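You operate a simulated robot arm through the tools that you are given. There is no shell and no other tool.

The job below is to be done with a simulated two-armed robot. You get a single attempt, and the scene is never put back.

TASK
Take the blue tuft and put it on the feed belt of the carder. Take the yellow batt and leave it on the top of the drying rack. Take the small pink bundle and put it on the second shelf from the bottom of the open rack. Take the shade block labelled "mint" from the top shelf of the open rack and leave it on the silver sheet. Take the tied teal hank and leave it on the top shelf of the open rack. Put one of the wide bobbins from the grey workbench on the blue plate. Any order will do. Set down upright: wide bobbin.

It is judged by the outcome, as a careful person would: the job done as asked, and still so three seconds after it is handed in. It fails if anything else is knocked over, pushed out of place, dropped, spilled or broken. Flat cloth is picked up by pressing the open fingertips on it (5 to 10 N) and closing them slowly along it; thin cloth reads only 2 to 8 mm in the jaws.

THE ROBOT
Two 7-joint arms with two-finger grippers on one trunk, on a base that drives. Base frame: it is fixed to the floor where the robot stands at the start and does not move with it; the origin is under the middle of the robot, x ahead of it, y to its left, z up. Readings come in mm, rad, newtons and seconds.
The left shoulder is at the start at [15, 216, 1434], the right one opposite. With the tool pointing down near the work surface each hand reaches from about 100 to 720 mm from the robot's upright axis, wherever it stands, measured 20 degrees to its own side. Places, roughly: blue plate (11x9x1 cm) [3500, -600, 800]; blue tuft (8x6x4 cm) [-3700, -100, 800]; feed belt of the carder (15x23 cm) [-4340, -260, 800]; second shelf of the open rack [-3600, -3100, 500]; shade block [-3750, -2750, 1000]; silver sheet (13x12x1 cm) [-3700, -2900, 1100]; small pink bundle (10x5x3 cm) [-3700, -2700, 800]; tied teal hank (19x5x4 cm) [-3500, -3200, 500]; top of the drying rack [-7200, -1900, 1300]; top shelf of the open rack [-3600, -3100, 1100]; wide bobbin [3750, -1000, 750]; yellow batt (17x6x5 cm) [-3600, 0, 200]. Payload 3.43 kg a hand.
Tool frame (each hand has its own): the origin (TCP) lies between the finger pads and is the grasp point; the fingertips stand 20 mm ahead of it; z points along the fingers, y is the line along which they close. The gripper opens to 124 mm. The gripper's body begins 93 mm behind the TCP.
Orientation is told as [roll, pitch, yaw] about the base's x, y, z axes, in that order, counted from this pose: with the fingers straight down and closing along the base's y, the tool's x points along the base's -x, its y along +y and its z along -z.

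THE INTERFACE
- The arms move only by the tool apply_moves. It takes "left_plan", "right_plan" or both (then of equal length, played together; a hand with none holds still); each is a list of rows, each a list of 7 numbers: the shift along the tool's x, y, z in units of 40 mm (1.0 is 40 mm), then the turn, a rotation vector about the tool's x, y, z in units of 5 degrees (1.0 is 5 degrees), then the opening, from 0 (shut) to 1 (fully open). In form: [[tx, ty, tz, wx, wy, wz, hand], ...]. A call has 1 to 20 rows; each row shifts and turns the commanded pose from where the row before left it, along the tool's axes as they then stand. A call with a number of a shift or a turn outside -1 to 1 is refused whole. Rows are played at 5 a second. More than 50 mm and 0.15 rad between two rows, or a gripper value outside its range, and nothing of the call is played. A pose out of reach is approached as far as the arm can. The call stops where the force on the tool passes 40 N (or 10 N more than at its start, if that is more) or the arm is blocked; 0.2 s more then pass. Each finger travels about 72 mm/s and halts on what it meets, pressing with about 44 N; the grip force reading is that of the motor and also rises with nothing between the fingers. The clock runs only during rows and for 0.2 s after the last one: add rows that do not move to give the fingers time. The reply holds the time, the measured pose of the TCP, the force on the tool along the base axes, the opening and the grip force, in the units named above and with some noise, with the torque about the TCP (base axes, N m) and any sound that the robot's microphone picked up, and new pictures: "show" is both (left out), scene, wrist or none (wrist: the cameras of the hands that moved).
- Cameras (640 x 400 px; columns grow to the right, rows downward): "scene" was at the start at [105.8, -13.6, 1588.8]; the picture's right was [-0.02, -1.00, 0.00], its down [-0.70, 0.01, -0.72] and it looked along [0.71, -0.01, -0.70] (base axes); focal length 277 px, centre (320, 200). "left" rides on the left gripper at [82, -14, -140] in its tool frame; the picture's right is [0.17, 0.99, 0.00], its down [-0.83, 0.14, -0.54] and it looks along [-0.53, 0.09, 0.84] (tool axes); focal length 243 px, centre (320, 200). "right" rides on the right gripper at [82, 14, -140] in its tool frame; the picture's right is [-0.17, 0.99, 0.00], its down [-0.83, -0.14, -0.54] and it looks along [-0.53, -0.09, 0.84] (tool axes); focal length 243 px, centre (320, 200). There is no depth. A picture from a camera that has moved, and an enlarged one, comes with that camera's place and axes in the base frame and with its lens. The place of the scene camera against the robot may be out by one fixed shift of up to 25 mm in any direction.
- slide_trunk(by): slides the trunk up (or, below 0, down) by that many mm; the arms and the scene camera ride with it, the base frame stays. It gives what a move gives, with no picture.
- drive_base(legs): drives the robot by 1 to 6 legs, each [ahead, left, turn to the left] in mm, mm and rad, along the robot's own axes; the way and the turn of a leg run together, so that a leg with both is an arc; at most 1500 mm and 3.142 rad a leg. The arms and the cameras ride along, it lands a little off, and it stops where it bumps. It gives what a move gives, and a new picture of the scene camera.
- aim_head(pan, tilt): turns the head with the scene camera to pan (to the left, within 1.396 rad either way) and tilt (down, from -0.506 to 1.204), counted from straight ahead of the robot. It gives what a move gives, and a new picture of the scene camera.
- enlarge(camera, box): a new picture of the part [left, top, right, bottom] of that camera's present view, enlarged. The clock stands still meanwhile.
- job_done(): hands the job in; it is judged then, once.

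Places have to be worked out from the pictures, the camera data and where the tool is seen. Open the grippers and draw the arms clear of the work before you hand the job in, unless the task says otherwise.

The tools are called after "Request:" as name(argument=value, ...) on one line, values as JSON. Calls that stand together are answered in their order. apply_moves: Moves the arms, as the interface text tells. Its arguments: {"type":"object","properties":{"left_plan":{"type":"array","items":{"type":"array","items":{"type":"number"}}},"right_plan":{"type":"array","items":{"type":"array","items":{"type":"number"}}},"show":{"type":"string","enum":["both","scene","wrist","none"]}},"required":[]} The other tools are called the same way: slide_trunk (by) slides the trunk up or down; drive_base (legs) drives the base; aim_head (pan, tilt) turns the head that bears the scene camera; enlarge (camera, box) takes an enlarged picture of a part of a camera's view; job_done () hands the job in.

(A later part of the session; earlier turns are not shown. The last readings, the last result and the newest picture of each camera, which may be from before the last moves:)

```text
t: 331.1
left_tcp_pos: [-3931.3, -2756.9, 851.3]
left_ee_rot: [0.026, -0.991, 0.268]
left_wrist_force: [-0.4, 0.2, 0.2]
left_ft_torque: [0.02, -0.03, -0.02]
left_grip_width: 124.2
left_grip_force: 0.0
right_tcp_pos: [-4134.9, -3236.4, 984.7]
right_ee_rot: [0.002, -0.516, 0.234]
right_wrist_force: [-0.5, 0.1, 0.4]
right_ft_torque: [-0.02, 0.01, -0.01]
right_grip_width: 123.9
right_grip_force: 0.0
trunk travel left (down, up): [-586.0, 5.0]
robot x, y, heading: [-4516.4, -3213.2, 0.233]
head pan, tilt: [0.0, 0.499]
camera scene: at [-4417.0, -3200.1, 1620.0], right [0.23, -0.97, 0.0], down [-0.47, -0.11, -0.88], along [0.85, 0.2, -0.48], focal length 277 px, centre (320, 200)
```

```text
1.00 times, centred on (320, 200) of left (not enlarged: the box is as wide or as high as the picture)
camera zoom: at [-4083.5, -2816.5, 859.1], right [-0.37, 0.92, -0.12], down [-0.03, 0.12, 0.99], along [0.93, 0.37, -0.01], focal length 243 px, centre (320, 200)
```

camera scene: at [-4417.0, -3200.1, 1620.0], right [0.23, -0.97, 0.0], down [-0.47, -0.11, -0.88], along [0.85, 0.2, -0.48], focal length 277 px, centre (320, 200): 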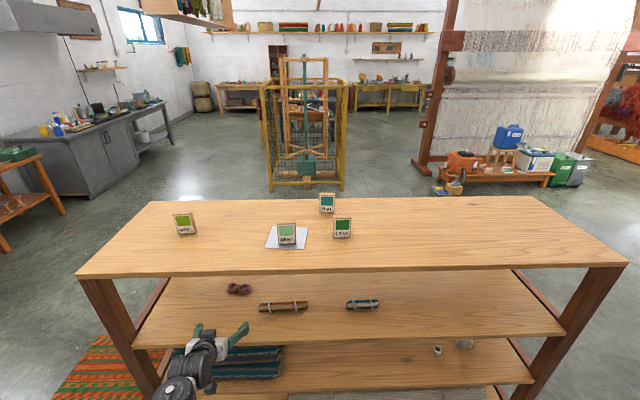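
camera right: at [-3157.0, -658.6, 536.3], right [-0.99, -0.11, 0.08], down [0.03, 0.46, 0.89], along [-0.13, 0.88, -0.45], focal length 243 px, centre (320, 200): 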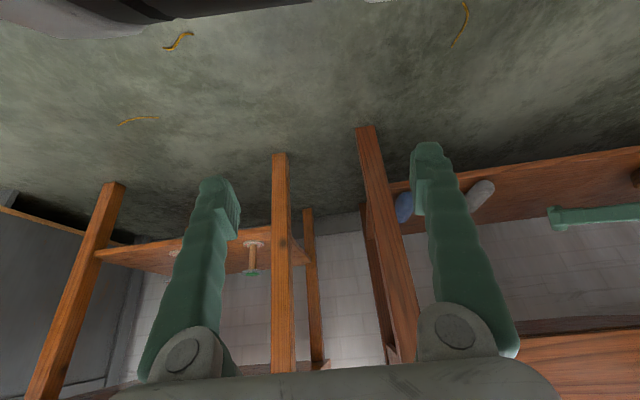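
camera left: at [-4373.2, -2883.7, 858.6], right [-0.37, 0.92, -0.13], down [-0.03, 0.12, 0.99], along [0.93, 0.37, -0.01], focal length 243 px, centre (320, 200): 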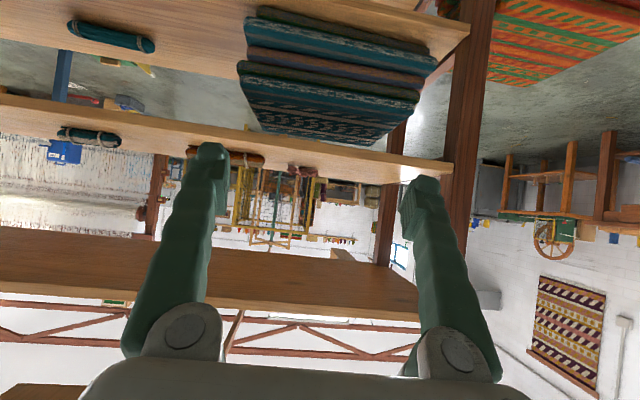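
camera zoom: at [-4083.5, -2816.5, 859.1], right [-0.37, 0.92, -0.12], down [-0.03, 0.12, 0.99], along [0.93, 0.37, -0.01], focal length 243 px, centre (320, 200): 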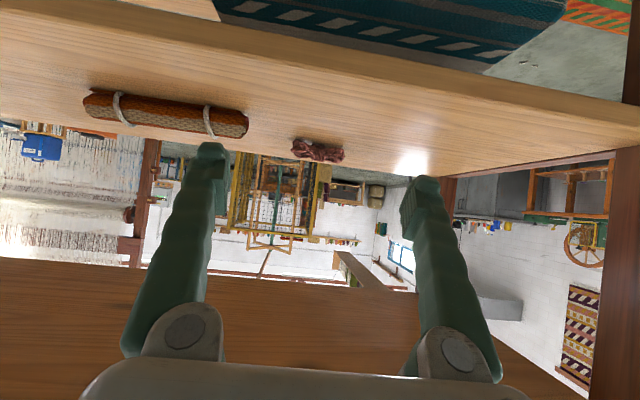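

Triangulating, the pink bundle sits at about [-3697,-2680] with its centre near z 770. To keep my forearm clear of the top shelf's edge I'll back out 120 mm, steepen the tool to about 50°, raise the hand 150 mm and lower the trunk 150 mm.

Request:
drive_base(legs=[[-120, 0, 0]])

Request:
apply_moves(left_plan=[[0, 0, 0, 0, 1, 0, 1], [0, 0, 0, -0.2, 0.36, 0, 1], [-0.766, 0, -0.643, 0, 0, 0, 1], [-0.766, 0, -0.643, 0, 0, 0, 1], [-0.766, 0, -0.643, 0, 0, 0, 1], [-0.57, 0, -0.48, 0, 0, 0, 1]], show="none")

Request:
slide_trunk(by=-150)

Request:
aim_head(pan=0.3, tilt=0.6)

```text
t: 332.5
left_tcp_pos: [-4045.5, -2784.9, 850.5]
left_ee_rot: [0.026, -0.992, 0.267]
left_wrist_force: [0.4, 0.1, 0.1]
left_ft_torque: [0.03, 0.03, 0.04]
left_grip_width: 123.9
left_grip_force: 0.1
right_tcp_pos: [-4247.8, -3263.3, 983.4]
right_ee_rot: [0.001, -0.516, 0.235]
right_wrist_force: [-0.4, 0.6, 0.0]
right_ft_torque: [0.01, 0.0, 0.0]
right_grip_width: 124.0
right_grip_force: 0.1
trunk travel left (down, up): [-586.0, 5.0]
robot x, y, heading: [-4633.0, -3238.4, 0.23]
head pan, tilt: [0.0, 0.499]
camera scene: at [-4529.6, -3226.7, 1619.9], right [0.23, -0.97, 0.0], down [-0.47, -0.11, -0.88], along [0.85, 0.2, -0.48], focal length 277 px, centre (320, 200)
```

scene: 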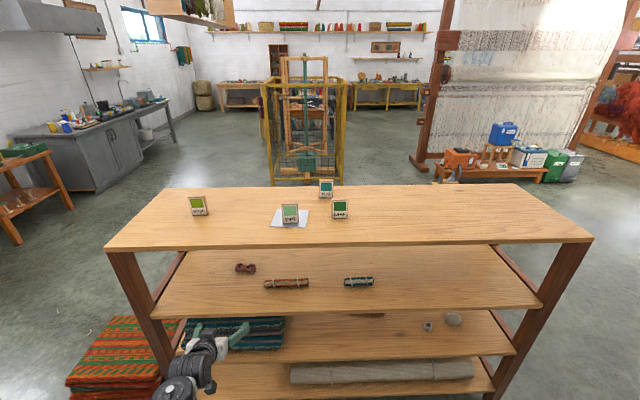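

```text
t: 333.9
left_tcp_pos: [-4045.3, -2787.4, 1002.1]
left_ee_rot: [0.039, -0.875, 0.273]
left_wrist_force: [-0.2, -0.4, -0.4]
left_ft_torque: [-0.03, -0.02, -0.01]
left_grip_width: 124.1
left_grip_force: 0.1
right_tcp_pos: [-4250.0, -3263.0, 984.9]
right_ee_rot: [0.001, -0.516, 0.233]
right_wrist_force: [0.2, 0.4, 0.0]
right_ft_torque: [-0.02, 0.01, 0.0]
right_grip_width: 124.2
right_grip_force: 0.0
trunk travel left (down, up): [-586.0, 5.0]
robot x, y, heading: [-4634.5, -3242.3, 0.235]
head pan, tilt: [0.0, 0.499]
```

```text
t: 335.6
left_tcp_pos: [-4045.2, -2787.3, 851.5]
left_ee_rot: [0.037, -0.876, 0.273]
left_wrist_force: [-0.4, 0.1, 0.3]
left_ft_torque: [-0.01, 0.01, 0.02]
left_grip_width: 123.8
left_grip_force: 0.1
right_tcp_pos: [-4249.3, -3263.7, 835.9]
right_ee_rot: [0.001, -0.517, 0.234]
right_wrist_force: [-0.4, -0.5, 0.5]
right_ft_torque: [0.02, -0.02, 0.01]
right_grip_width: 124.0
right_grip_force: 0.1
trunk travel left (down, up): [-436.0, 155.0]
robot x, y, heading: [-4636.1, -3240.9, 0.233]
head pan, tilt: [0.0, 0.499]
```

```text
t: 336.4
left_tcp_pos: [-4046.4, -2787.9, 850.8]
left_ee_rot: [0.04, -0.874, 0.269]
left_wrist_force: [0.9, -0.4, 1.0]
left_ft_torque: [0.0, 0.0, 0.03]
left_grip_width: 124.2
left_grip_force: 0.0
right_tcp_pos: [-4250.1, -3263.7, 834.8]
right_ee_rot: [0.003, -0.516, 0.233]
right_wrist_force: [0.6, 0.2, 0.3]
right_ft_torque: [0.0, 0.0, 0.03]
right_grip_width: 123.9
right_grip_force: 0.1
trunk travel left (down, up): [-436.0, 155.0]
robot x, y, heading: [-4633.5, -3242.6, 0.232]
head pan, tilt: [0.3, 0.6]
camera scene: at [-4436.9, -3178.1, 1440.8], right [0.51, -0.86, 0.0], down [-0.49, -0.29, -0.83], along [0.71, 0.42, -0.56], focal length 277 px, centre (320, 200)
```

scene: 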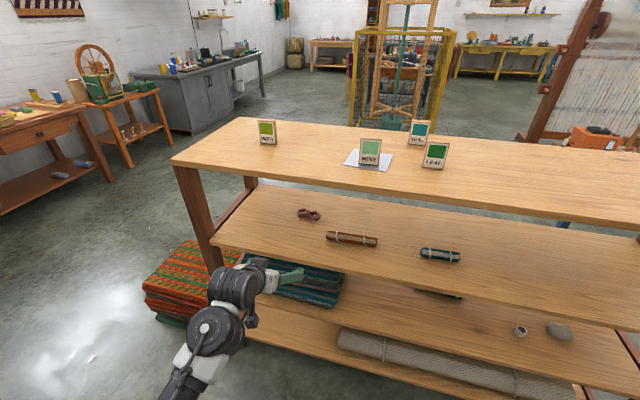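

The trunk lowered smoothly. I'll fix the small roll, then drive 230 mm ahead into the shelf space.

Request:
apply_moves(left_plan=[[0, 0.1, 0, 0.45, 0, 0, 1], [0, 0.1, 0, 0, 0, 0, 1]], show="none")

Request:
drive_base(legs=[[230, 0, 0]])

Request:
enlarge(camera="left", box=[0, 0, 640, 400])

```text
t: 337.0
left_tcp_pos: [-4047.3, -2780.4, 850.9]
left_ee_rot: [0.0, -0.874, 0.27]
left_wrist_force: [-0.3, 0.5, -0.7]
left_ft_torque: [0.02, 0.0, -0.01]
left_grip_width: 124.0
left_grip_force: 0.1
right_tcp_pos: [-4249.2, -3264.3, 834.6]
right_ee_rot: [0.002, -0.516, 0.235]
right_wrist_force: [-0.2, 0.8, 0.2]
right_ft_torque: [-0.01, 0.01, -0.03]
right_grip_width: 124.0
right_grip_force: 0.2
trunk travel left (down, up): [-436.0, 155.0]
robot x, y, heading: [-4634.8, -3237.0, 0.233]
head pan, tilt: [0.3, 0.6]
```

```text
t: 339.0
left_tcp_pos: [-3825.1, -2728.1, 851.0]
left_ee_rot: [0.0, -0.873, 0.27]
left_wrist_force: [-0.8, 0.1, 0.3]
left_ft_torque: [0.01, 0.01, 0.0]
left_grip_width: 124.0
left_grip_force: 0.1
right_tcp_pos: [-4028.6, -3211.6, 834.2]
right_ee_rot: [0.0, -0.515, 0.234]
right_wrist_force: [-0.1, -0.5, -0.4]
right_ft_torque: [0.01, -0.01, -0.02]
right_grip_width: 124.0
right_grip_force: 0.1
trunk travel left (down, up): [-436.0, 155.0]
robot x, y, heading: [-4411.5, -3187.3, 0.23]
head pan, tilt: [0.3, 0.6]
camera scene: at [-4215.0, -3125.6, 1440.8], right [0.51, -0.86, 0.0], down [-0.49, -0.29, -0.83], along [0.71, 0.42, -0.56], focal length 277 px, centre (320, 200)
```

scene: 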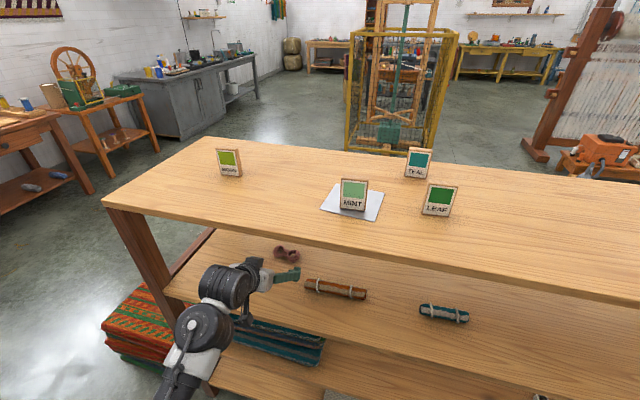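

```text
1.00 times, centred on (320, 200) of left (not enlarged: the box is as wide or as high as the picture)
camera zoom: at [-3976.8, -2784.6, 878.1], right [-0.37, 0.92, -0.13], down [0.08, 0.17, 0.98], along [0.93, 0.35, -0.13], focal length 243 px, centre (320, 200)
```

zoom: 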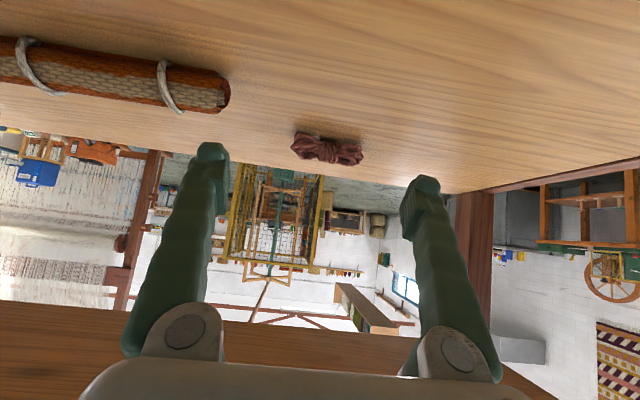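

The pink bundle is at [-3696,-2678,770], about 90 mm long left-right, shelf top near z 756. I'll advance 80 mm, lower 50 mm and shift 14 mm left, fingers fully open.

Request:
apply_moves(left_plan=[[-0.11, 0.115, 0.78, 0, 0, 0, 1], [-0.11, 0.115, 0.78, 0, 0, 0, 1], [-0.11, 0.115, 0.78, 0, 0, 0, 1]], show="both")

```text
t: 339.8
left_tcp_pos: [-3751.1, -2692.6, 800.7]
left_ee_rot: [0.001, -0.874, 0.271]
left_wrist_force: [-1.1, -0.2, -0.4]
left_ft_torque: [0.0, 0.01, 0.04]
left_grip_width: 124.2
left_grip_force: 0.2
right_tcp_pos: [-4027.9, -3211.8, 834.5]
right_ee_rot: [0.001, -0.515, 0.234]
right_wrist_force: [0.5, 0.1, -0.2]
right_ft_torque: [0.02, -0.01, -0.04]
right_grip_width: 123.9
right_grip_force: 0.1
trunk travel left (down, up): [-436.0, 155.0]
robot x, y, heading: [-4417.2, -3188.0, 0.23]
head pan, tilt: [0.3, 0.6]
camera scene: at [-4214.2, -3125.2, 1440.6], right [0.51, -0.86, 0.0], down [-0.49, -0.29, -0.82], along [0.71, 0.42, -0.57], focal length 277 px, centre (320, 200)
camera left: at [-3901.6, -2749.7, 827.9], right [-0.37, 0.92, -0.13], down [0.08, 0.17, 0.98], along [0.93, 0.35, -0.13], focal length 243 px, centre (320, 200)
```

scene: 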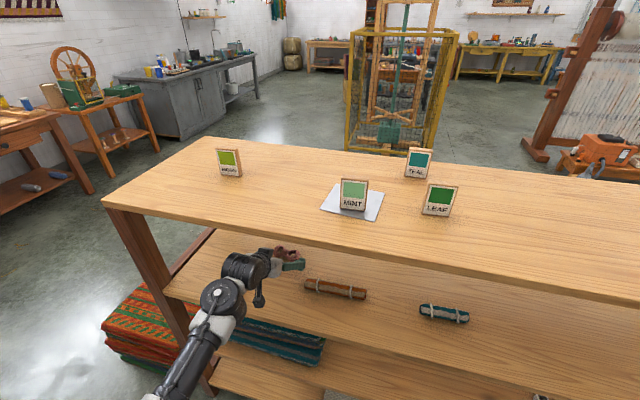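
left: 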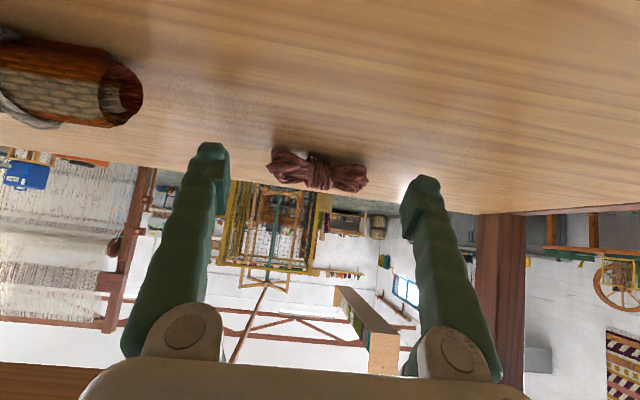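

It's well centred. I'll advance the remaining 55 mm and lower to z≈782 so the fingers flank its two ends.

Request:
apply_moves(left_plan=[[-0.27, 0, 0.67, 0, 0, 0, 1], [-0.27, 0, 0.67, 0, 0, 0, 1], [0, 0, 0, 0, 0, 0, 1]], show="wrist")

```text
t: 340.6
left_tcp_pos: [-3699.9, -2677.9, 783.9]
left_ee_rot: [0.0, -0.874, 0.27]
left_wrist_force: [-0.3, -0.6, 0.4]
left_ft_torque: [0.0, -0.01, 0.01]
left_grip_width: 124.0
left_grip_force: 0.0
right_tcp_pos: [-4028.4, -3212.4, 835.2]
right_ee_rot: [0.002, -0.516, 0.234]
right_wrist_force: [0.5, -0.7, 0.9]
right_ft_torque: [-0.02, 0.0, 0.03]
right_grip_width: 124.1
right_grip_force: 0.0
trunk travel left (down, up): [-436.0, 155.0]
robot x, y, heading: [-4410.4, -3188.2, 0.234]
head pan, tilt: [0.3, 0.6]
camera left: at [-3850.3, -2734.9, 810.9], right [-0.37, 0.92, -0.13], down [0.08, 0.17, 0.98], along [0.93, 0.35, -0.13], focal length 243 px, centre (320, 200)
```

left: 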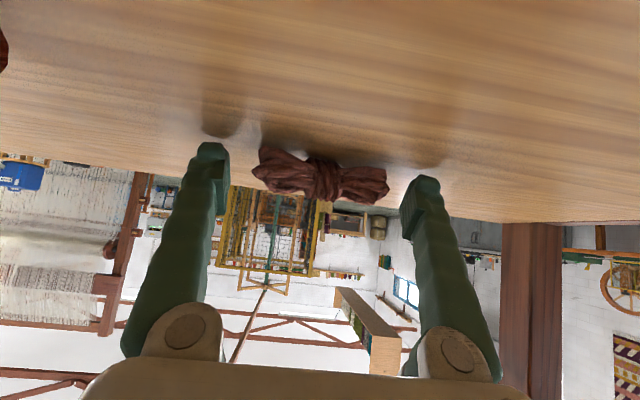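

The fingers flank the bundle at its level. I'll nudge 8 mm further, 3 mm lower, and close slowly.

Request:
apply_moves(left_plan=[[-0.07, 0, 0.2, 0, 0, 0, 1], [0, 0, 0, 0, 0, 0, 0.85], [0, 0, 0, 0, 0, 0, 0.75], [0, 0, 0, 0, 0, 0, 0.68], [0, 0, 0, 0, 0, 0, 0.62], [0, 0, 0, 0, 0, 0, 0.58], [0, 0, 0, 0, 0, 0, 0.55]], show="wrist")

```text
t: 342.2
left_tcp_pos: [-3692.3, -2677.2, 783.0]
left_ee_rot: [0.0, -0.879, 0.27]
left_wrist_force: [2.4, -1.1, 7.9]
left_ft_torque: [-0.1, -0.11, -0.04]
left_grip_width: 99.4
left_grip_force: 43.8
right_tcp_pos: [-4028.0, -3211.3, 833.9]
right_ee_rot: [0.002, -0.518, 0.235]
right_wrist_force: [0.1, -0.7, 0.4]
right_ft_torque: [0.01, 0.01, -0.01]
right_grip_width: 123.9
right_grip_force: 0.0
trunk travel left (down, up): [-436.0, 155.0]
robot x, y, heading: [-4408.6, -3186.3, 0.235]
head pan, tilt: [0.3, 0.6]
camera left: at [-3842.3, -2733.2, 809.0], right [-0.37, 0.92, -0.13], down [0.08, 0.17, 0.98], along [0.93, 0.35, -0.13], focal length 243 px, centre (320, 200)
```

left: 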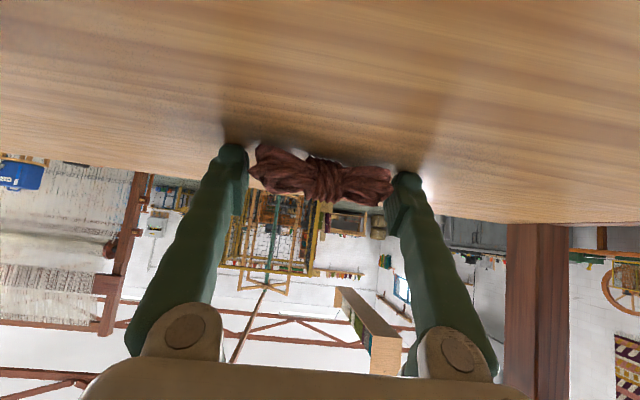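

It's held lengthwise at 99 mm. I'll lift 25 mm and see that it comes along.

Request:
apply_moves(left_plan=[[-0.16, 0, -0.13, 0, 0, 0, 0.55], [-0.32, 0, -0.27, 0, 0, 0, 0.55], [0, 0, 0, 0, 0, 0, 0.55]], show="wrist")

```text
t: 343.0
left_tcp_pos: [-3692.5, -2676.4, 804.0]
left_ee_rot: [-0.001, -0.874, 0.271]
left_wrist_force: [0.1, -0.2, 0.1]
left_ft_torque: [0.04, -0.02, 0.0]
left_grip_width: 98.8
left_grip_force: 44.0
right_tcp_pos: [-4027.0, -3210.1, 834.6]
right_ee_rot: [0.003, -0.518, 0.233]
right_wrist_force: [0.5, -0.3, 0.1]
right_ft_torque: [0.03, -0.01, -0.01]
right_grip_width: 123.9
right_grip_force: 0.1
trunk travel left (down, up): [-436.0, 155.0]
robot x, y, heading: [-4409.8, -3187.6, 0.229]
head pan, tilt: [0.3, 0.6]
camera left: at [-3843.0, -2732.4, 832.1], right [-0.37, 0.92, -0.13], down [0.08, 0.17, 0.98], along [0.93, 0.35, -0.13], focal length 243 px, centre (320, 200)
```

left: 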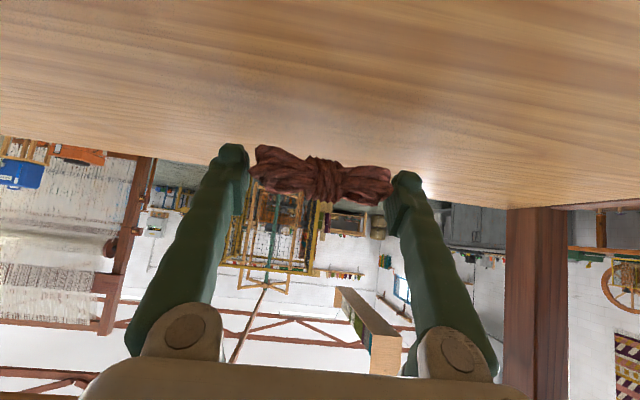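

The bundle is securely held. I'll drive straight back 420 mm out of the rack, then look at the second shelf.

Request:
apply_moves(left_plan=[[-0.29, 0, -0.24, 0, 0, 0, 0.55]], show="none")

Request:
drive_base(legs=[[-420, 0, 0]])

Request:
enlarge(camera="left", box=[0, 0, 640, 400])

```text
t: 343.4
left_tcp_pos: [-3692.1, -2676.2, 821.2]
left_ee_rot: [0.0, -0.876, 0.271]
left_wrist_force: [0.0, -0.1, -0.2]
left_ft_torque: [0.02, 0.0, 0.0]
left_grip_width: 99.4
left_grip_force: 43.8
right_tcp_pos: [-4028.1, -3210.8, 834.0]
right_ee_rot: [0.001, -0.518, 0.234]
right_wrist_force: [-0.2, 0.3, 0.1]
right_ft_torque: [0.01, 0.01, -0.03]
right_grip_width: 123.8
right_grip_force: 0.1
trunk travel left (down, up): [-436.0, 155.0]
robot x, y, heading: [-4411.9, -3186.1, 0.23]
head pan, tilt: [0.3, 0.6]
```

```text
t: 346.5
left_tcp_pos: [-4098.3, -2772.6, 820.7]
left_ee_rot: [-0.001, -0.873, 0.27]
left_wrist_force: [-0.1, 0.0, 0.2]
left_ft_torque: [-0.02, 0.04, 0.01]
left_grip_width: 99.1
left_grip_force: 44.6
right_tcp_pos: [-4434.5, -3307.3, 834.9]
right_ee_rot: [0.0, -0.516, 0.23]
right_wrist_force: [-0.4, -0.6, 0.0]
right_ft_torque: [0.01, 0.01, 0.0]
right_grip_width: 124.2
right_grip_force: 0.1
trunk travel left (down, up): [-436.0, 155.0]
robot x, y, heading: [-4817.5, -3283.8, 0.23]
head pan, tilt: [0.3, 0.6]
camera scene: at [-4622.3, -3221.8, 1440.8], right [0.51, -0.86, 0.0], down [-0.49, -0.29, -0.83], along [0.71, 0.42, -0.56], focal length 277 px, centre (320, 200)
```

scene: 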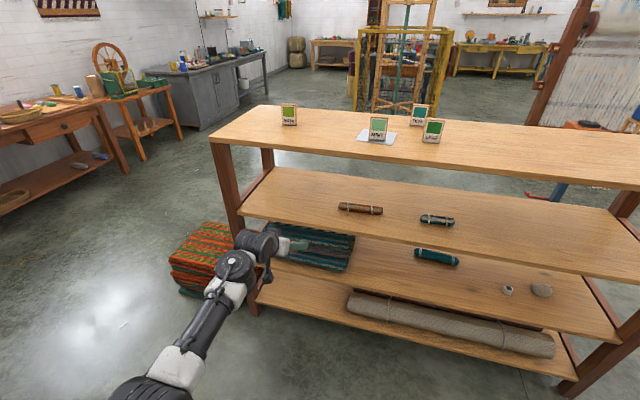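

```text
1.00 times, centred on (320, 200) of left (not enlarged: the box is as wide or as high as the picture)
camera zoom: at [-4248.8, -2829.5, 847.6], right [-0.36, 0.92, -0.13], down [0.08, 0.17, 0.98], along [0.93, 0.35, -0.13], focal length 243 px, centre (320, 200)
```

zoom: 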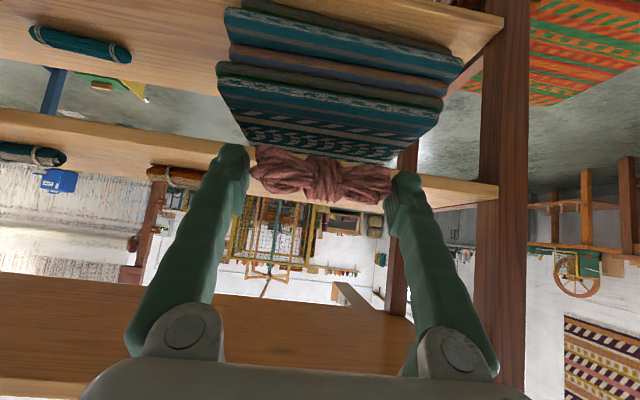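

The hank's centre triangulates to [-3566,-3201,500], so the second shelf is near z 480. I'll lower the trunk 250 mm with the hand outside the rack, then strafe right to a free spot on that shelf.

Request:
slide_trunk(by=-250)

Request:
drive_base(legs=[[0, -670, 0]])

Request:
enlarge(camera="left", box=[0, 0, 640, 400])

```text
t: 349.1
left_tcp_pos: [-4098.1, -2773.7, 571.2]
left_ee_rot: [-0.001, -0.876, 0.27]
left_wrist_force: [-0.4, -0.2, -0.1]
left_ft_torque: [0.03, -0.03, 0.0]
left_grip_width: 99.2
left_grip_force: 44.3
right_tcp_pos: [-4435.2, -3308.3, 584.7]
right_ee_rot: [0.001, -0.515, 0.233]
right_wrist_force: [0.7, 0.5, -0.4]
right_ft_torque: [-0.02, -0.03, 0.01]
right_grip_width: 124.0
right_grip_force: 0.0
trunk travel left (down, up): [-186.0, 405.0]
robot x, y, heading: [-4818.4, -3286.8, 0.233]
head pan, tilt: [0.3, 0.6]
```

```text
t: 358.4
left_tcp_pos: [-3943.3, -3431.6, 569.6]
left_ee_rot: [-0.001, -0.874, 0.262]
left_wrist_force: [0.3, 0.6, -0.5]
left_ft_torque: [0.0, -0.02, 0.0]
left_grip_width: 99.3
left_grip_force: 44.2
right_tcp_pos: [-4284.4, -3963.2, 585.0]
right_ee_rot: [0.001, -0.517, 0.226]
right_wrist_force: [0.4, 0.1, 0.3]
right_ft_torque: [0.02, 0.02, -0.01]
right_grip_width: 124.3
right_grip_force: 0.0
trunk travel left (down, up): [-186.0, 405.0]
robot x, y, heading: [-4668.7, -3936.2, 0.225]
head pan, tilt: [0.3, 0.6]
camera scene: at [-4400.7, -3860.5, 1181.2], right [0.5, -0.87, 0.0], down [-0.49, -0.28, -0.83], along [0.71, 0.41, -0.56], focal length 277 px, centre (320, 200)
```

scene: 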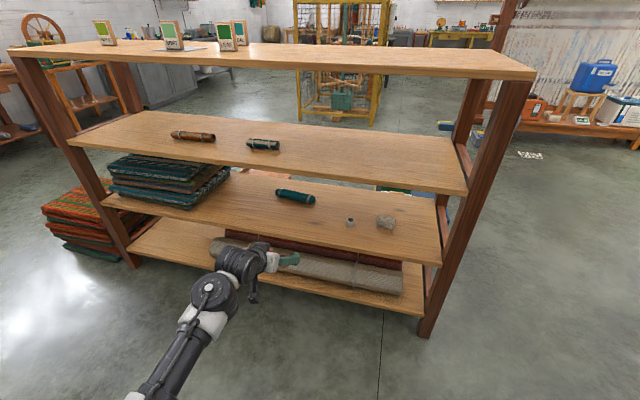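

```text
1.00 times, centred on (320, 200) of left (not enlarged: the box is as wide or as high as the picture)
camera zoom: at [-4094.9, -3486.7, 597.6], right [-0.36, 0.93, -0.13], down [0.08, 0.17, 0.98], along [0.93, 0.34, -0.13], focal length 243 px, centre (320, 200)
```

zoom: 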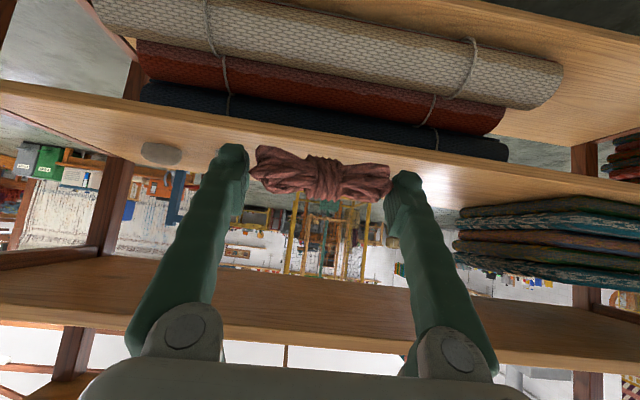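

The view confirms a free spot on the second shelf in front of the hank and left of the cup. I'll drive 249 mm ahead to bring the bundle above it.

Request:
drive_base(legs=[[249, 0, 0]])

Request:
enlarge(camera="left", box=[0, 0, 640, 400])

```text
t: 360.6
left_tcp_pos: [-3700.3, -3378.1, 569.5]
left_ee_rot: [0.001, -0.875, 0.262]
left_wrist_force: [0.6, -1.2, -0.8]
left_ft_torque: [0.01, 0.05, 0.0]
left_grip_width: 99.0
left_grip_force: 43.9
right_tcp_pos: [-4041.3, -3909.9, 585.2]
right_ee_rot: [0.002, -0.517, 0.223]
right_wrist_force: [-0.2, -0.6, 0.2]
right_ft_torque: [0.02, 0.0, 0.0]
right_grip_width: 124.0
right_grip_force: 0.1
trunk travel left (down, up): [-186.0, 405.0]
robot x, y, heading: [-4422.9, -3881.8, 0.221]
head pan, tilt: [0.3, 0.6]
camera scene: at [-4157.3, -3806.2, 1181.1], right [0.5, -0.87, 0.0], down [-0.49, -0.28, -0.82], along [0.72, 0.41, -0.57], focal length 277 px, centre (320, 200)
```

scene: 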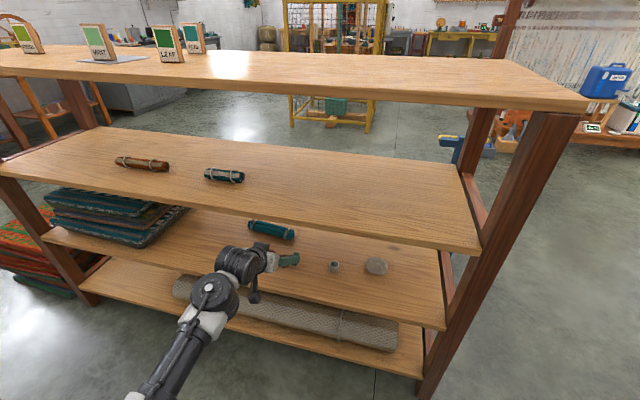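

```text
1.00 times, centred on (320, 200) of left (not enlarged: the box is as wide or as high as the picture)
camera zoom: at [-3850.8, -3433.2, 597.2], right [-0.36, 0.93, -0.13], down [0.08, 0.17, 0.98], along [0.93, 0.34, -0.13], focal length 243 px, centre (320, 200)
```

zoom: 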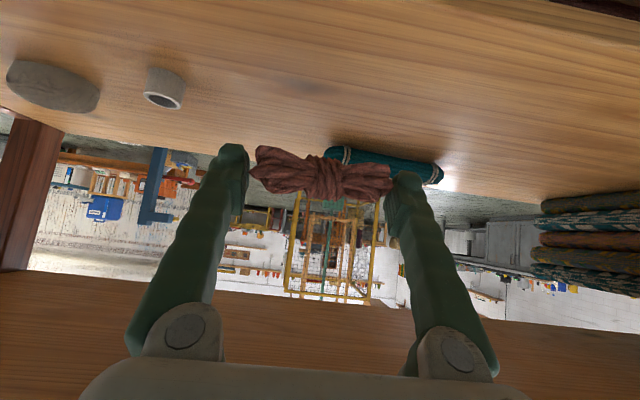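

The spot is free; the cup is 110 mm to the right and the hank beyond. I'll lower 50 mm, then step to contact.

Request:
apply_moves(left_plan=[[0.48, 0, 0.4, 0, 0, 0, 0.55], [0.48, 0, 0.4, 0, 0, 0, 0.55], [0, 0, 0, 0, 0, 0, 0.55]], show="wrist")

Request:
apply_moves(left_plan=[[0.077, 0, 0.064, 0, 0, 0, 0.55], [0.077, 0, 0.064, 0, 0, 0, 0.55], [0, 0, 0, 0, 0, 0, 0.55]], show="none")

```text
t: 361.4
left_tcp_pos: [-3699.1, -3378.1, 520.7]
left_ee_rot: [-0.001, -0.874, 0.258]
left_wrist_force: [0.1, -0.3, -1.2]
left_ft_torque: [0.03, 0.0, 0.03]
left_grip_width: 99.4
left_grip_force: 43.7
right_tcp_pos: [-4041.3, -3909.7, 583.8]
right_ee_rot: [0.002, -0.517, 0.222]
right_wrist_force: [-0.2, 0.3, 1.1]
right_ft_torque: [0.03, 0.0, -0.01]
right_grip_width: 123.8
right_grip_force: 0.0
trunk travel left (down, up): [-186.0, 405.0]
robot x, y, heading: [-4425.1, -3879.6, 0.223]
head pan, tilt: [0.3, 0.6]
camera left: at [-3851.3, -3433.4, 547.9], right [-0.36, 0.93, -0.13], down [0.08, 0.17, 0.98], along [0.93, 0.34, -0.13], focal length 243 px, centre (320, 200)
```

left: 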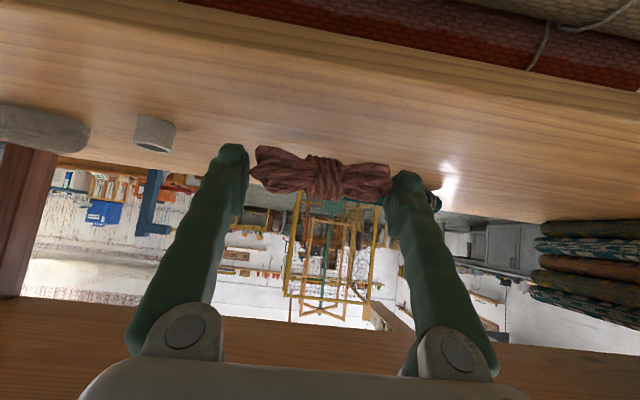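

```text
t: 362.2
left_tcp_pos: [-3700.8, -3378.8, 511.6]
left_ee_rot: [0.0, -0.874, 0.259]
left_wrist_force: [-0.6, 0.3, 0.6]
left_ft_torque: [0.04, -0.01, -0.01]
left_grip_width: 99.3
left_grip_force: 43.9
right_tcp_pos: [-4042.4, -3909.5, 584.1]
right_ee_rot: [0.002, -0.516, 0.222]
right_wrist_force: [0.2, 0.0, -0.3]
right_ft_torque: [0.02, -0.01, -0.01]
right_grip_width: 123.9
right_grip_force: 0.1
trunk travel left (down, up): [-186.0, 405.0]
robot x, y, heading: [-4427.0, -3882.6, 0.221]
head pan, tilt: [0.3, 0.6]
```

No contact yet at z 511. I'll continue in 4 mm steps.

Request:
apply_moves(left_plan=[[0.077, 0, 0.064, 0, 0, 0, 0.55], [0.077, 0, 0.064, 0, 0, 0, 0.55], [0, 0, 0, 0, 0, 0, 0.55]], show="wrist")

Request:
apply_moves(left_plan=[[0.077, 0, 0.064, 0, 0, 0, 0.55], [0, 0, 0, 0, 0, 0, 0.55]], show="none")

```text
t: 363.0
left_tcp_pos: [-3699.1, -3378.7, 504.4]
left_ee_rot: [-0.001, -0.875, 0.26]
left_wrist_force: [0.5, -0.7, -0.3]
left_ft_torque: [0.02, 0.0, -0.02]
left_grip_width: 99.4
left_grip_force: 44.2
right_tcp_pos: [-4041.7, -3910.0, 584.8]
right_ee_rot: [0.005, -0.516, 0.221]
right_wrist_force: [-0.5, 0.1, 0.6]
right_ft_torque: [-0.04, 0.01, -0.01]
right_grip_width: 124.2
right_grip_force: 0.0
trunk travel left (down, up): [-186.0, 405.0]
robot x, y, heading: [-4421.9, -3880.4, 0.228]
head pan, tilt: [0.3, 0.6]
camera left: at [-3850.8, -3433.3, 531.4], right [-0.36, 0.93, -0.13], down [0.08, 0.17, 0.98], along [0.93, 0.34, -0.13], focal length 243 px, centre (320, 200)
```

left: 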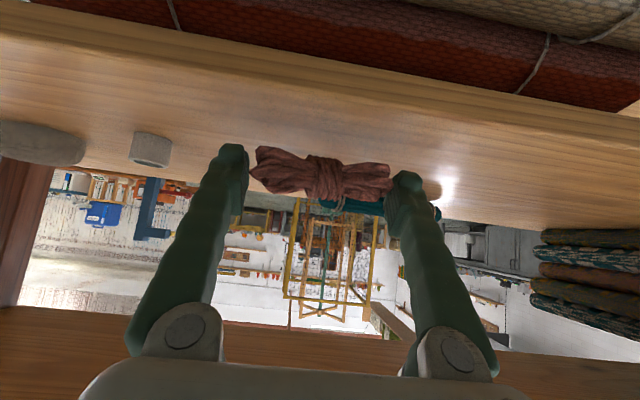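

```text
t: 363.6
left_tcp_pos: [-3699.7, -3378.9, 500.6]
left_ee_rot: [0.001, -0.875, 0.26]
left_wrist_force: [0.2, 0.6, 0.4]
left_ft_torque: [0.02, 0.02, -0.02]
left_grip_width: 99.4
left_grip_force: 43.7
right_tcp_pos: [-4041.7, -3909.3, 583.4]
right_ee_rot: [0.001, -0.516, 0.222]
right_wrist_force: [0.1, -0.3, 0.2]
right_ft_torque: [0.01, -0.03, 0.02]
right_grip_width: 124.0
right_grip_force: 0.0
trunk travel left (down, up): [-186.0, 405.0]
robot x, y, heading: [-4427.5, -3883.3, 0.221]
head pan, tilt: [0.3, 0.6]
```

The shelf's far edge suggests its top is nearer z 460. I'll keep stepping down.

Request:
apply_moves(left_plan=[[0.077, 0, 0.064, 0, 0, 0, 0.55], [0.077, 0, 0.064, 0, 0, 0, 0.55], [0, 0, 0, 0, 0, 0, 0.55]], show="none")

Request:
apply_moves(left_plan=[[0.058, 0, 0.048, 0, 0, 0, 0.55], [0, 0, 0, 0, 0, 0, 0.55]], show="none")

Request:
apply_moves(left_plan=[[0.058, 0, 0.048, 0, 0, 0, 0.55], [0, 0, 0, 0, 0, 0, 0.55]], show="wrist")

```text
t: 364.4
left_tcp_pos: [-3699.5, -3377.8, 492.1]
left_ee_rot: [0.0, -0.874, 0.261]
left_wrist_force: [0.6, -0.6, 0.1]
left_ft_torque: [0.0, 0.01, 0.0]
left_grip_width: 99.3
left_grip_force: 44.0
right_tcp_pos: [-4041.9, -3909.8, 584.9]
right_ee_rot: [0.0, -0.515, 0.222]
right_wrist_force: [-0.1, 0.4, 2.0]
right_ft_torque: [0.0, 0.0, 0.01]
right_grip_width: 123.8
right_grip_force: 0.0
trunk travel left (down, up): [-186.0, 405.0]
robot x, y, heading: [-4422.3, -3882.6, 0.222]
head pan, tilt: [0.3, 0.6]
```

```text
t: 365.0
left_tcp_pos: [-3699.2, -3378.7, 488.9]
left_ee_rot: [-0.001, -0.875, 0.26]
left_wrist_force: [-0.5, 0.1, -0.8]
left_ft_torque: [-0.01, 0.01, 0.0]
left_grip_width: 99.3
left_grip_force: 43.7
right_tcp_pos: [-4041.6, -3909.5, 584.0]
right_ee_rot: [0.004, -0.517, 0.221]
right_wrist_force: [-0.3, -0.4, -0.4]
right_ft_torque: [-0.02, 0.0, -0.01]
right_grip_width: 124.1
right_grip_force: 0.0
trunk travel left (down, up): [-186.0, 405.0]
robot x, y, heading: [-4423.5, -3880.1, 0.226]
head pan, tilt: [0.3, 0.6]
```

```text
t: 365.6
left_tcp_pos: [-3698.9, -3377.7, 486.1]
left_ee_rot: [0.001, -0.874, 0.261]
left_wrist_force: [-0.7, -0.1, 1.8]
left_ft_torque: [0.07, 0.0, 0.05]
left_grip_width: 99.6
left_grip_force: 43.9
right_tcp_pos: [-4042.0, -3910.1, 584.5]
right_ee_rot: [0.001, -0.517, 0.221]
right_wrist_force: [0.1, -0.2, 0.3]
right_ft_torque: [-0.06, 0.04, 0.01]
right_grip_width: 124.1
right_grip_force: 0.0
trunk travel left (down, up): [-186.0, 405.0]
robot x, y, heading: [-4426.2, -3882.5, 0.218]
head pan, tilt: [0.3, 0.6]
camera left: at [-3851.2, -3433.3, 513.3], right [-0.36, 0.93, -0.13], down [0.08, 0.17, 0.98], along [0.93, 0.34, -0.13], focal length 243 px, centre (320, 200)
```

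left: 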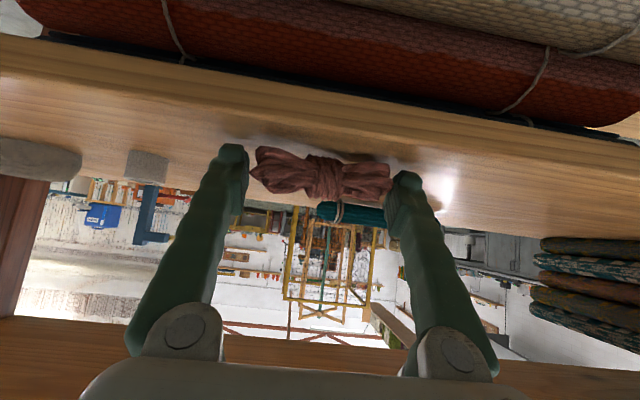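

First touch at z 486, as computed. One more 2 mm step, then I'll check.

Request:
apply_moves(left_plan=[[0.042, 0, 0.035, 0, 0, 0, 0.55], [0, 0, 0, 0, 0, 0, 0.55]], show="none")

```text
t: 366.2
left_tcp_pos: [-3699.4, -3378.0, 485.6]
left_ee_rot: [0.001, -0.877, 0.258]
left_wrist_force: [-2.0, 0.0, 9.7]
left_ft_torque: [0.36, 0.15, 0.09]
left_grip_width: 99.3
left_grip_force: 44.0
right_tcp_pos: [-4042.1, -3909.6, 585.6]
right_ee_rot: [0.003, -0.517, 0.223]
right_wrist_force: [0.4, -0.6, -0.7]
right_ft_torque: [-0.02, -0.05, 0.02]
right_grip_width: 124.2
right_grip_force: 0.1
trunk travel left (down, up): [-186.0, 405.0]
robot x, y, heading: [-4422.5, -3882.4, 0.219]
head pan, tilt: [0.3, 0.6]
```

The bundle rests on the shelf (10 N). I'll open just enough, lift the hand 45 mm, and look.

Request:
apply_moves(left_plan=[[0, 0, 0, 0, 0, 0, 0.86], [0, 0, 0, 0, 0, 0, 0.93], [0, 0, 0, 0, 0, 0, 0.93], [-0.25, 0, -0.2, 0, 0, 0, 0.93], [-0.35, 0, -0.29, 0, 0, 0, 0.93], [-0.3, 0, -0.25, 0, 0, 0, 0.93]], show="wrist")

```text
t: 367.6
left_tcp_pos: [-3698.9, -3378.8, 530.7]
left_ee_rot: [0.0, -0.875, 0.261]
left_wrist_force: [0.3, -0.3, 0.4]
left_ft_torque: [0.04, -0.02, -0.02]
left_grip_width: 115.4
left_grip_force: 0.0
right_tcp_pos: [-4041.5, -3908.7, 584.4]
right_ee_rot: [0.002, -0.516, 0.22]
right_wrist_force: [-0.3, -0.2, -0.2]
right_ft_torque: [-0.01, 0.0, -0.01]
right_grip_width: 124.3
right_grip_force: 0.1
trunk travel left (down, up): [-186.0, 405.0]
robot x, y, heading: [-4426.6, -3879.1, 0.221]
head pan, tilt: [0.3, 0.6]
camera left: at [-3851.0, -3434.1, 557.9], right [-0.36, 0.93, -0.13], down [0.08, 0.17, 0.98], along [0.93, 0.34, -0.13], focal length 243 px, centre (320, 200)
```

left: 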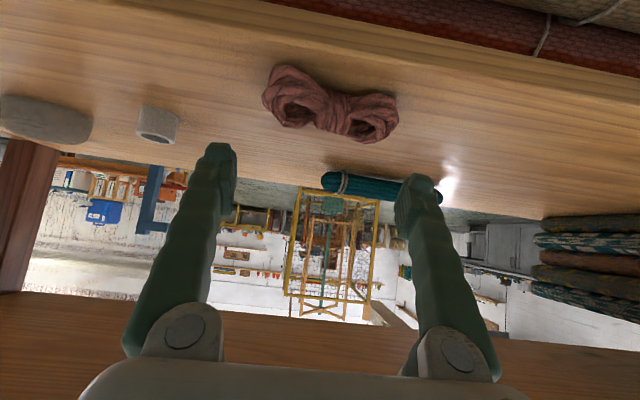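

The pink bundle now lies on the second shelf. I'll back the hand out of the rack and prepare for the hank, whose ends I place at about [-3511,-3310] and [-3573,-3137].

Request:
drive_base(legs=[[-400, 0, 0]])

Request:
apply_moves(left_plan=[[-0.7, 0, -0.6, 0, 0, 0, 1], [-0.7, 0, -0.6, 0, 0, 0, 1], [-0.7, 0, -0.6, 0, 0, 0, 1]], right_plan=[[-0.45, 0, -0.85, 0, 0, 0, 1], [-0.45, 0, -0.85, 0, 0, 0, 1], [-0.45, 0, -0.85, 0, 0, 0, 1]], show="scene")

```text
t: 370.5
left_tcp_pos: [-4090.8, -3467.4, 530.7]
left_ee_rot: [0.0, -0.875, 0.26]
left_wrist_force: [-0.3, -0.1, -0.5]
left_ft_torque: [0.02, 0.04, 0.01]
left_grip_width: 115.2
left_grip_force: 0.0
right_tcp_pos: [-4431.2, -3997.6, 584.0]
right_ee_rot: [0.002, -0.517, 0.222]
right_wrist_force: [0.4, 0.5, -0.6]
right_ft_torque: [-0.01, 0.01, -0.01]
right_grip_width: 123.9
right_grip_force: 0.1
trunk travel left (down, up): [-186.0, 405.0]
robot x, y, heading: [-4812.5, -3968.2, 0.223]
head pan, tilt: [0.3, 0.6]
camera scene: at [-4548.4, -3894.0, 1181.3], right [0.5, -0.87, 0.0], down [-0.49, -0.28, -0.83], along [0.72, 0.41, -0.56], focal length 277 px, centre (320, 200)
```

scene: 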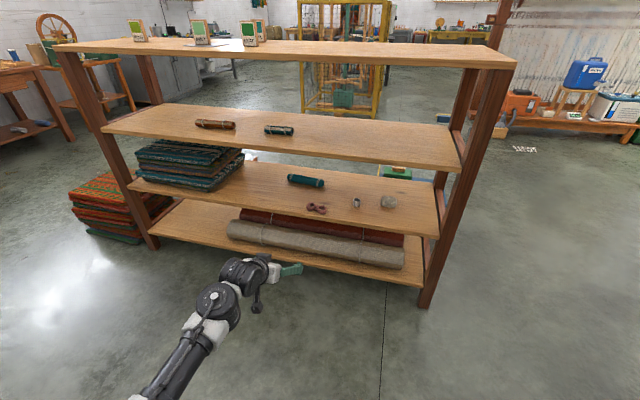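

```text
t: 371.3
left_tcp_pos: [-4091.5, -3467.4, 640.1]
left_ee_rot: [0.001, -0.875, 0.26]
left_wrist_force: [0.4, -0.1, 1.1]
left_ft_torque: [0.01, 0.0, 0.01]
left_grip_width: 124.2
left_grip_force: 0.1
right_tcp_pos: [-4430.3, -3992.8, 623.2]
right_ee_rot: [0.002, -0.516, 0.221]
right_wrist_force: [0.2, -0.6, -0.5]
right_ft_torque: [-0.03, 0.02, 0.01]
right_grip_width: 123.9
right_grip_force: 0.0
right hand out of reach, approached as far as the arm can: row 1, 2, 3
trunk travel left (down, up): [-186.0, 405.0]
robot x, y, heading: [-4817.7, -3972.1, 0.225]
head pan, tilt: [0.3, 0.6]
camera scene: at [-4548.3, -3894.1, 1181.2], right [0.5, -0.87, 0.0], down [-0.49, -0.28, -0.83], along [0.72, 0.41, -0.56], focal length 277 px, centre (320, 200)
```

scene: 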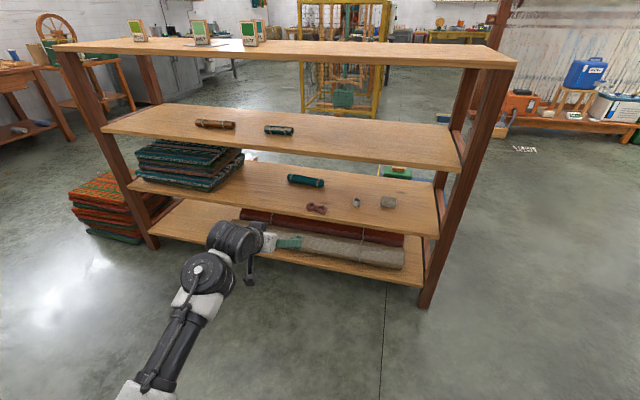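

I'll lower the trunk 140 mm more so the forearm stays flat, then turn the left hand 50° to the right about the vertical in free space.

Request:
slide_trunk(by=-135)

Request:
apply_moves(left_plan=[[0, 0, 0, 0.7675, 0, 0.641, 1], [0, 0, 0, 0.7675, 0, 0.641, 1], [0, 0, 0, 0.7675, 0, 0.641, 1], [0, 0, 0, 0.7675, 0, 0.641, 1], [0, 0, 0, 0.7675, 0, 0.641, 1], [0, 0, 0, 0.7675, 0, 0.641, 1], [0, 0, 0, 0.7675, 0, 0.641, 1], [0, 0, 0, 0.7675, 0, 0.641, 1], [0, 0, 0, 0.7675, 0, 0.641, 1], [0, 0, 0, 0.7675, 0, 0.641, 1]], show="both")

```text
t: 373.0
left_tcp_pos: [-4091.2, -3466.1, 506.4]
left_ee_rot: [-0.001, -0.874, 0.261]
left_wrist_force: [-0.8, -0.4, 0.5]
left_ft_torque: [-0.01, 0.02, -0.02]
left_grip_width: 123.9
left_grip_force: 0.1
right_tcp_pos: [-4431.7, -3992.3, 456.9]
right_ee_rot: [0.003, -0.417, 0.22]
right_wrist_force: [1.1, 0.4, -0.2]
right_ft_torque: [-0.01, 0.01, 0.03]
right_grip_width: 123.9
right_grip_force: 0.0
trunk travel left (down, up): [-51.0, 540.0]
robot x, y, heading: [-4814.2, -3967.7, 0.226]
head pan, tilt: [0.3, 0.6]
```

```text
t: 375.2
left_tcp_pos: [-4090.4, -3466.1, 505.6]
left_ee_rot: [-0.002, -0.874, -0.613]
left_wrist_force: [0.1, 0.0, -0.1]
left_ft_torque: [0.0, 0.04, -0.01]
left_grip_width: 124.0
left_grip_force: 0.1
right_tcp_pos: [-4431.3, -3993.6, 456.4]
right_ee_rot: [0.002, -0.412, 0.222]
right_wrist_force: [0.2, 0.4, 0.6]
right_ft_torque: [-0.01, -0.05, 0.0]
right_grip_width: 124.2
right_grip_force: 0.1
trunk travel left (down, up): [-51.0, 540.0]
robot x, y, heading: [-4817.6, -3966.7, 0.22]
head pan, tilt: [0.3, 0.6]
camera scene: at [-4498.9, -3882.8, 1030.0], right [0.5, -0.87, 0.0], down [-0.49, -0.28, -0.83], along [0.72, 0.41, -0.56], focal length 277 px, centre (320, 200)
camera left: at [-4230.4, -3386.6, 533.1], right [0.48, 0.87, -0.13], down [0.18, 0.05, 0.98], along [0.86, -0.5, -0.13], focal length 243 px, centre (320, 200)
```

scene: 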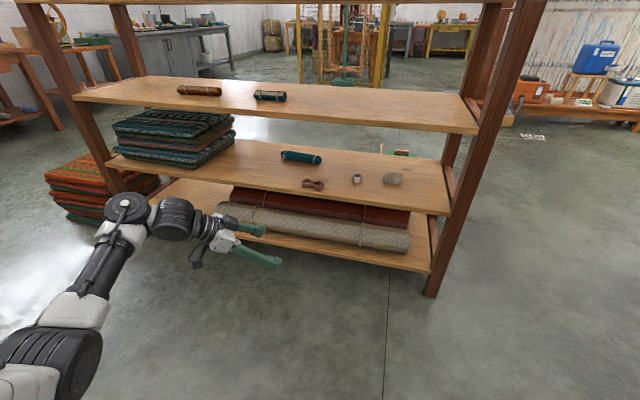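
left: 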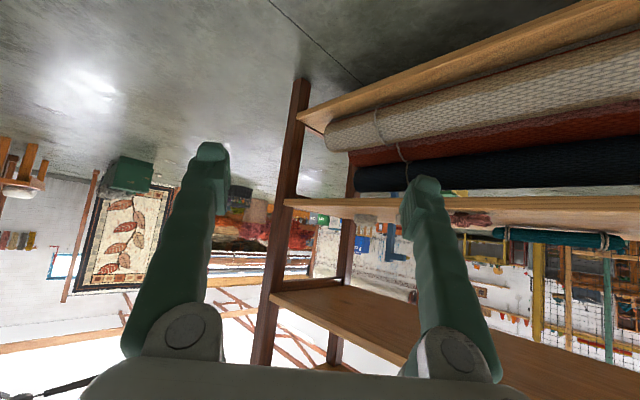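

The yawed posture is free and the forearm lies nearly level. I'll strafe 240 mm left, then drive ahead in two stages so the hand enters over the second shelf beside the blankets.

Request:
drive_base(legs=[[0, 240, 0.012], [300, 0, 0]])

Request:
enlarge(camera="left", box=[0, 0, 640, 400])

```text
t: 381.0
left_tcp_pos: [-3861.9, -3158.1, 506.0]
left_ee_rot: [-0.001, -0.875, -0.604]
left_wrist_force: [-0.1, 0.2, 0.1]
left_ft_torque: [-0.01, 0.01, -0.06]
left_grip_width: 123.9
left_grip_force: 0.1
right_tcp_pos: [-4197.3, -3686.3, 455.3]
right_ee_rot: [0.001, -0.414, 0.234]
right_wrist_force: [-0.5, 0.4, 0.6]
right_ft_torque: [-0.01, -0.01, -0.01]
right_grip_width: 123.8
right_grip_force: 0.1
trunk travel left (down, up): [-51.0, 540.0]
robot x, y, heading: [-4578.5, -3665.4, 0.228]
head pan, tilt: [0.3, 0.6]
camera scene: at [-4265.0, -3578.4, 1030.0], right [0.51, -0.86, 0.0], down [-0.49, -0.29, -0.82], along [0.71, 0.42, -0.57], focal length 277 px, centre (320, 200)
```

scene: 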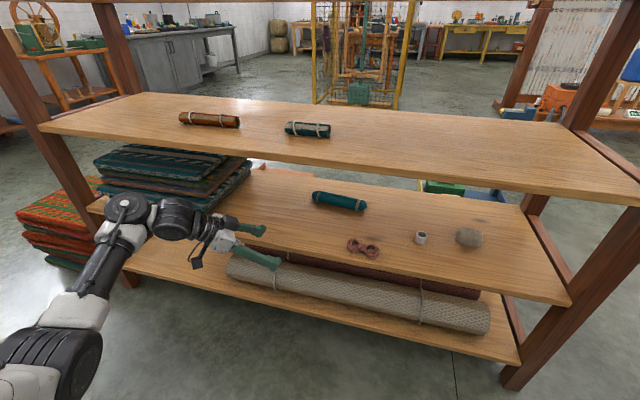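

```text
1.00 times, centred on (320, 200) of left (not enlarged: the box is as wide or as high as the picture)
camera zoom: at [-4000.9, -3079.9, 533.1], right [0.47, 0.87, -0.13], down [0.18, 0.05, 0.98], along [0.86, -0.49, -0.13], focal length 243 px, centre (320, 200)
```

zoom: 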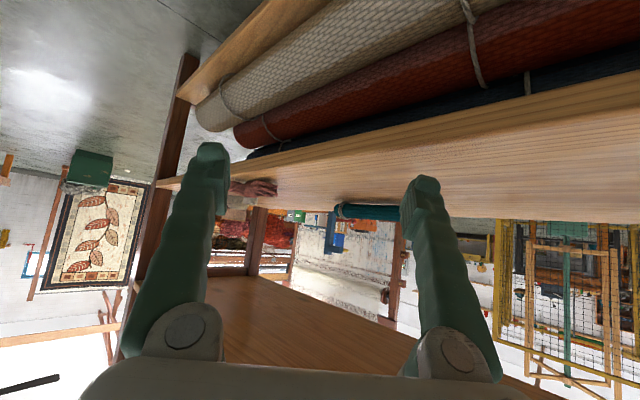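

The hand is at the shelf edge, laterally about 60 mm clear of the blankets. I'll drive the next 215 mm ahead.

Request:
drive_base(legs=[[215, -10, 0]])

Request:
enlarge(camera="left", box=[0, 0, 640, 400])

```text
t: 382.9
left_tcp_pos: [-3653.9, -3119.0, 504.6]
left_ee_rot: [0.0, -0.873, -0.602]
left_wrist_force: [0.5, 0.8, 0.7]
left_ft_torque: [0.03, 0.0, 0.02]
left_grip_width: 124.0
left_grip_force: 0.1
right_tcp_pos: [-3988.4, -3648.3, 455.2]
right_ee_rot: [0.001, -0.414, 0.234]
right_wrist_force: [0.2, 0.0, 0.5]
right_ft_torque: [0.01, 0.01, 0.0]
right_grip_width: 124.0
right_grip_force: 0.1
trunk travel left (down, up): [-51.0, 540.0]
robot x, y, heading: [-4369.7, -3628.6, 0.228]
head pan, tilt: [0.3, 0.6]
camera scene: at [-4056.2, -3538.8, 1029.9], right [0.51, -0.86, 0.0], down [-0.49, -0.29, -0.82], along [0.71, 0.42, -0.57], focal length 277 px, centre (320, 200)
```

scene: 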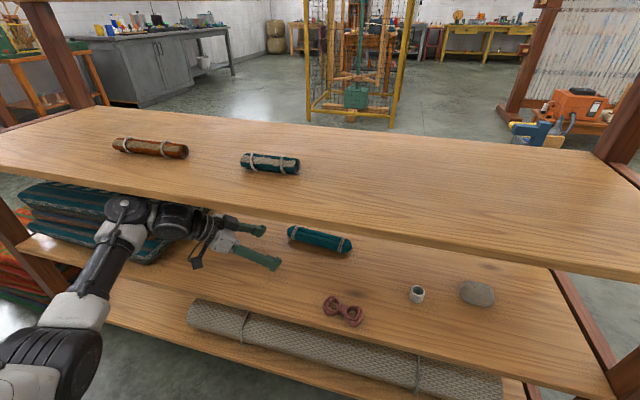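

```text
1.00 times, centred on (320, 200) of left (not enlarged: the box is as wide or as high as the picture)
camera zoom: at [-3793.1, -3039.7, 533.0], right [0.47, 0.87, -0.13], down [0.18, 0.05, 0.98], along [0.86, -0.49, -0.13], focal length 243 px, centre (320, 200)
```

zoom: 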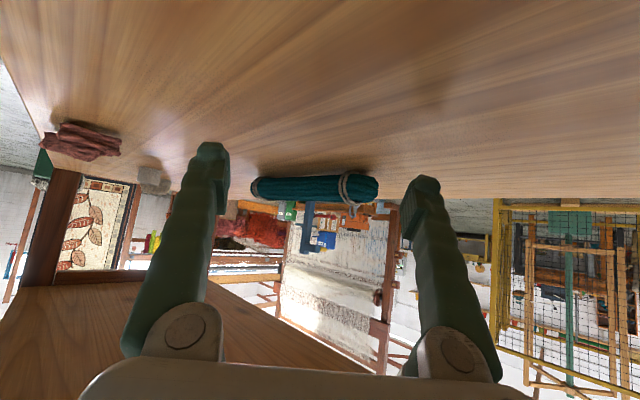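

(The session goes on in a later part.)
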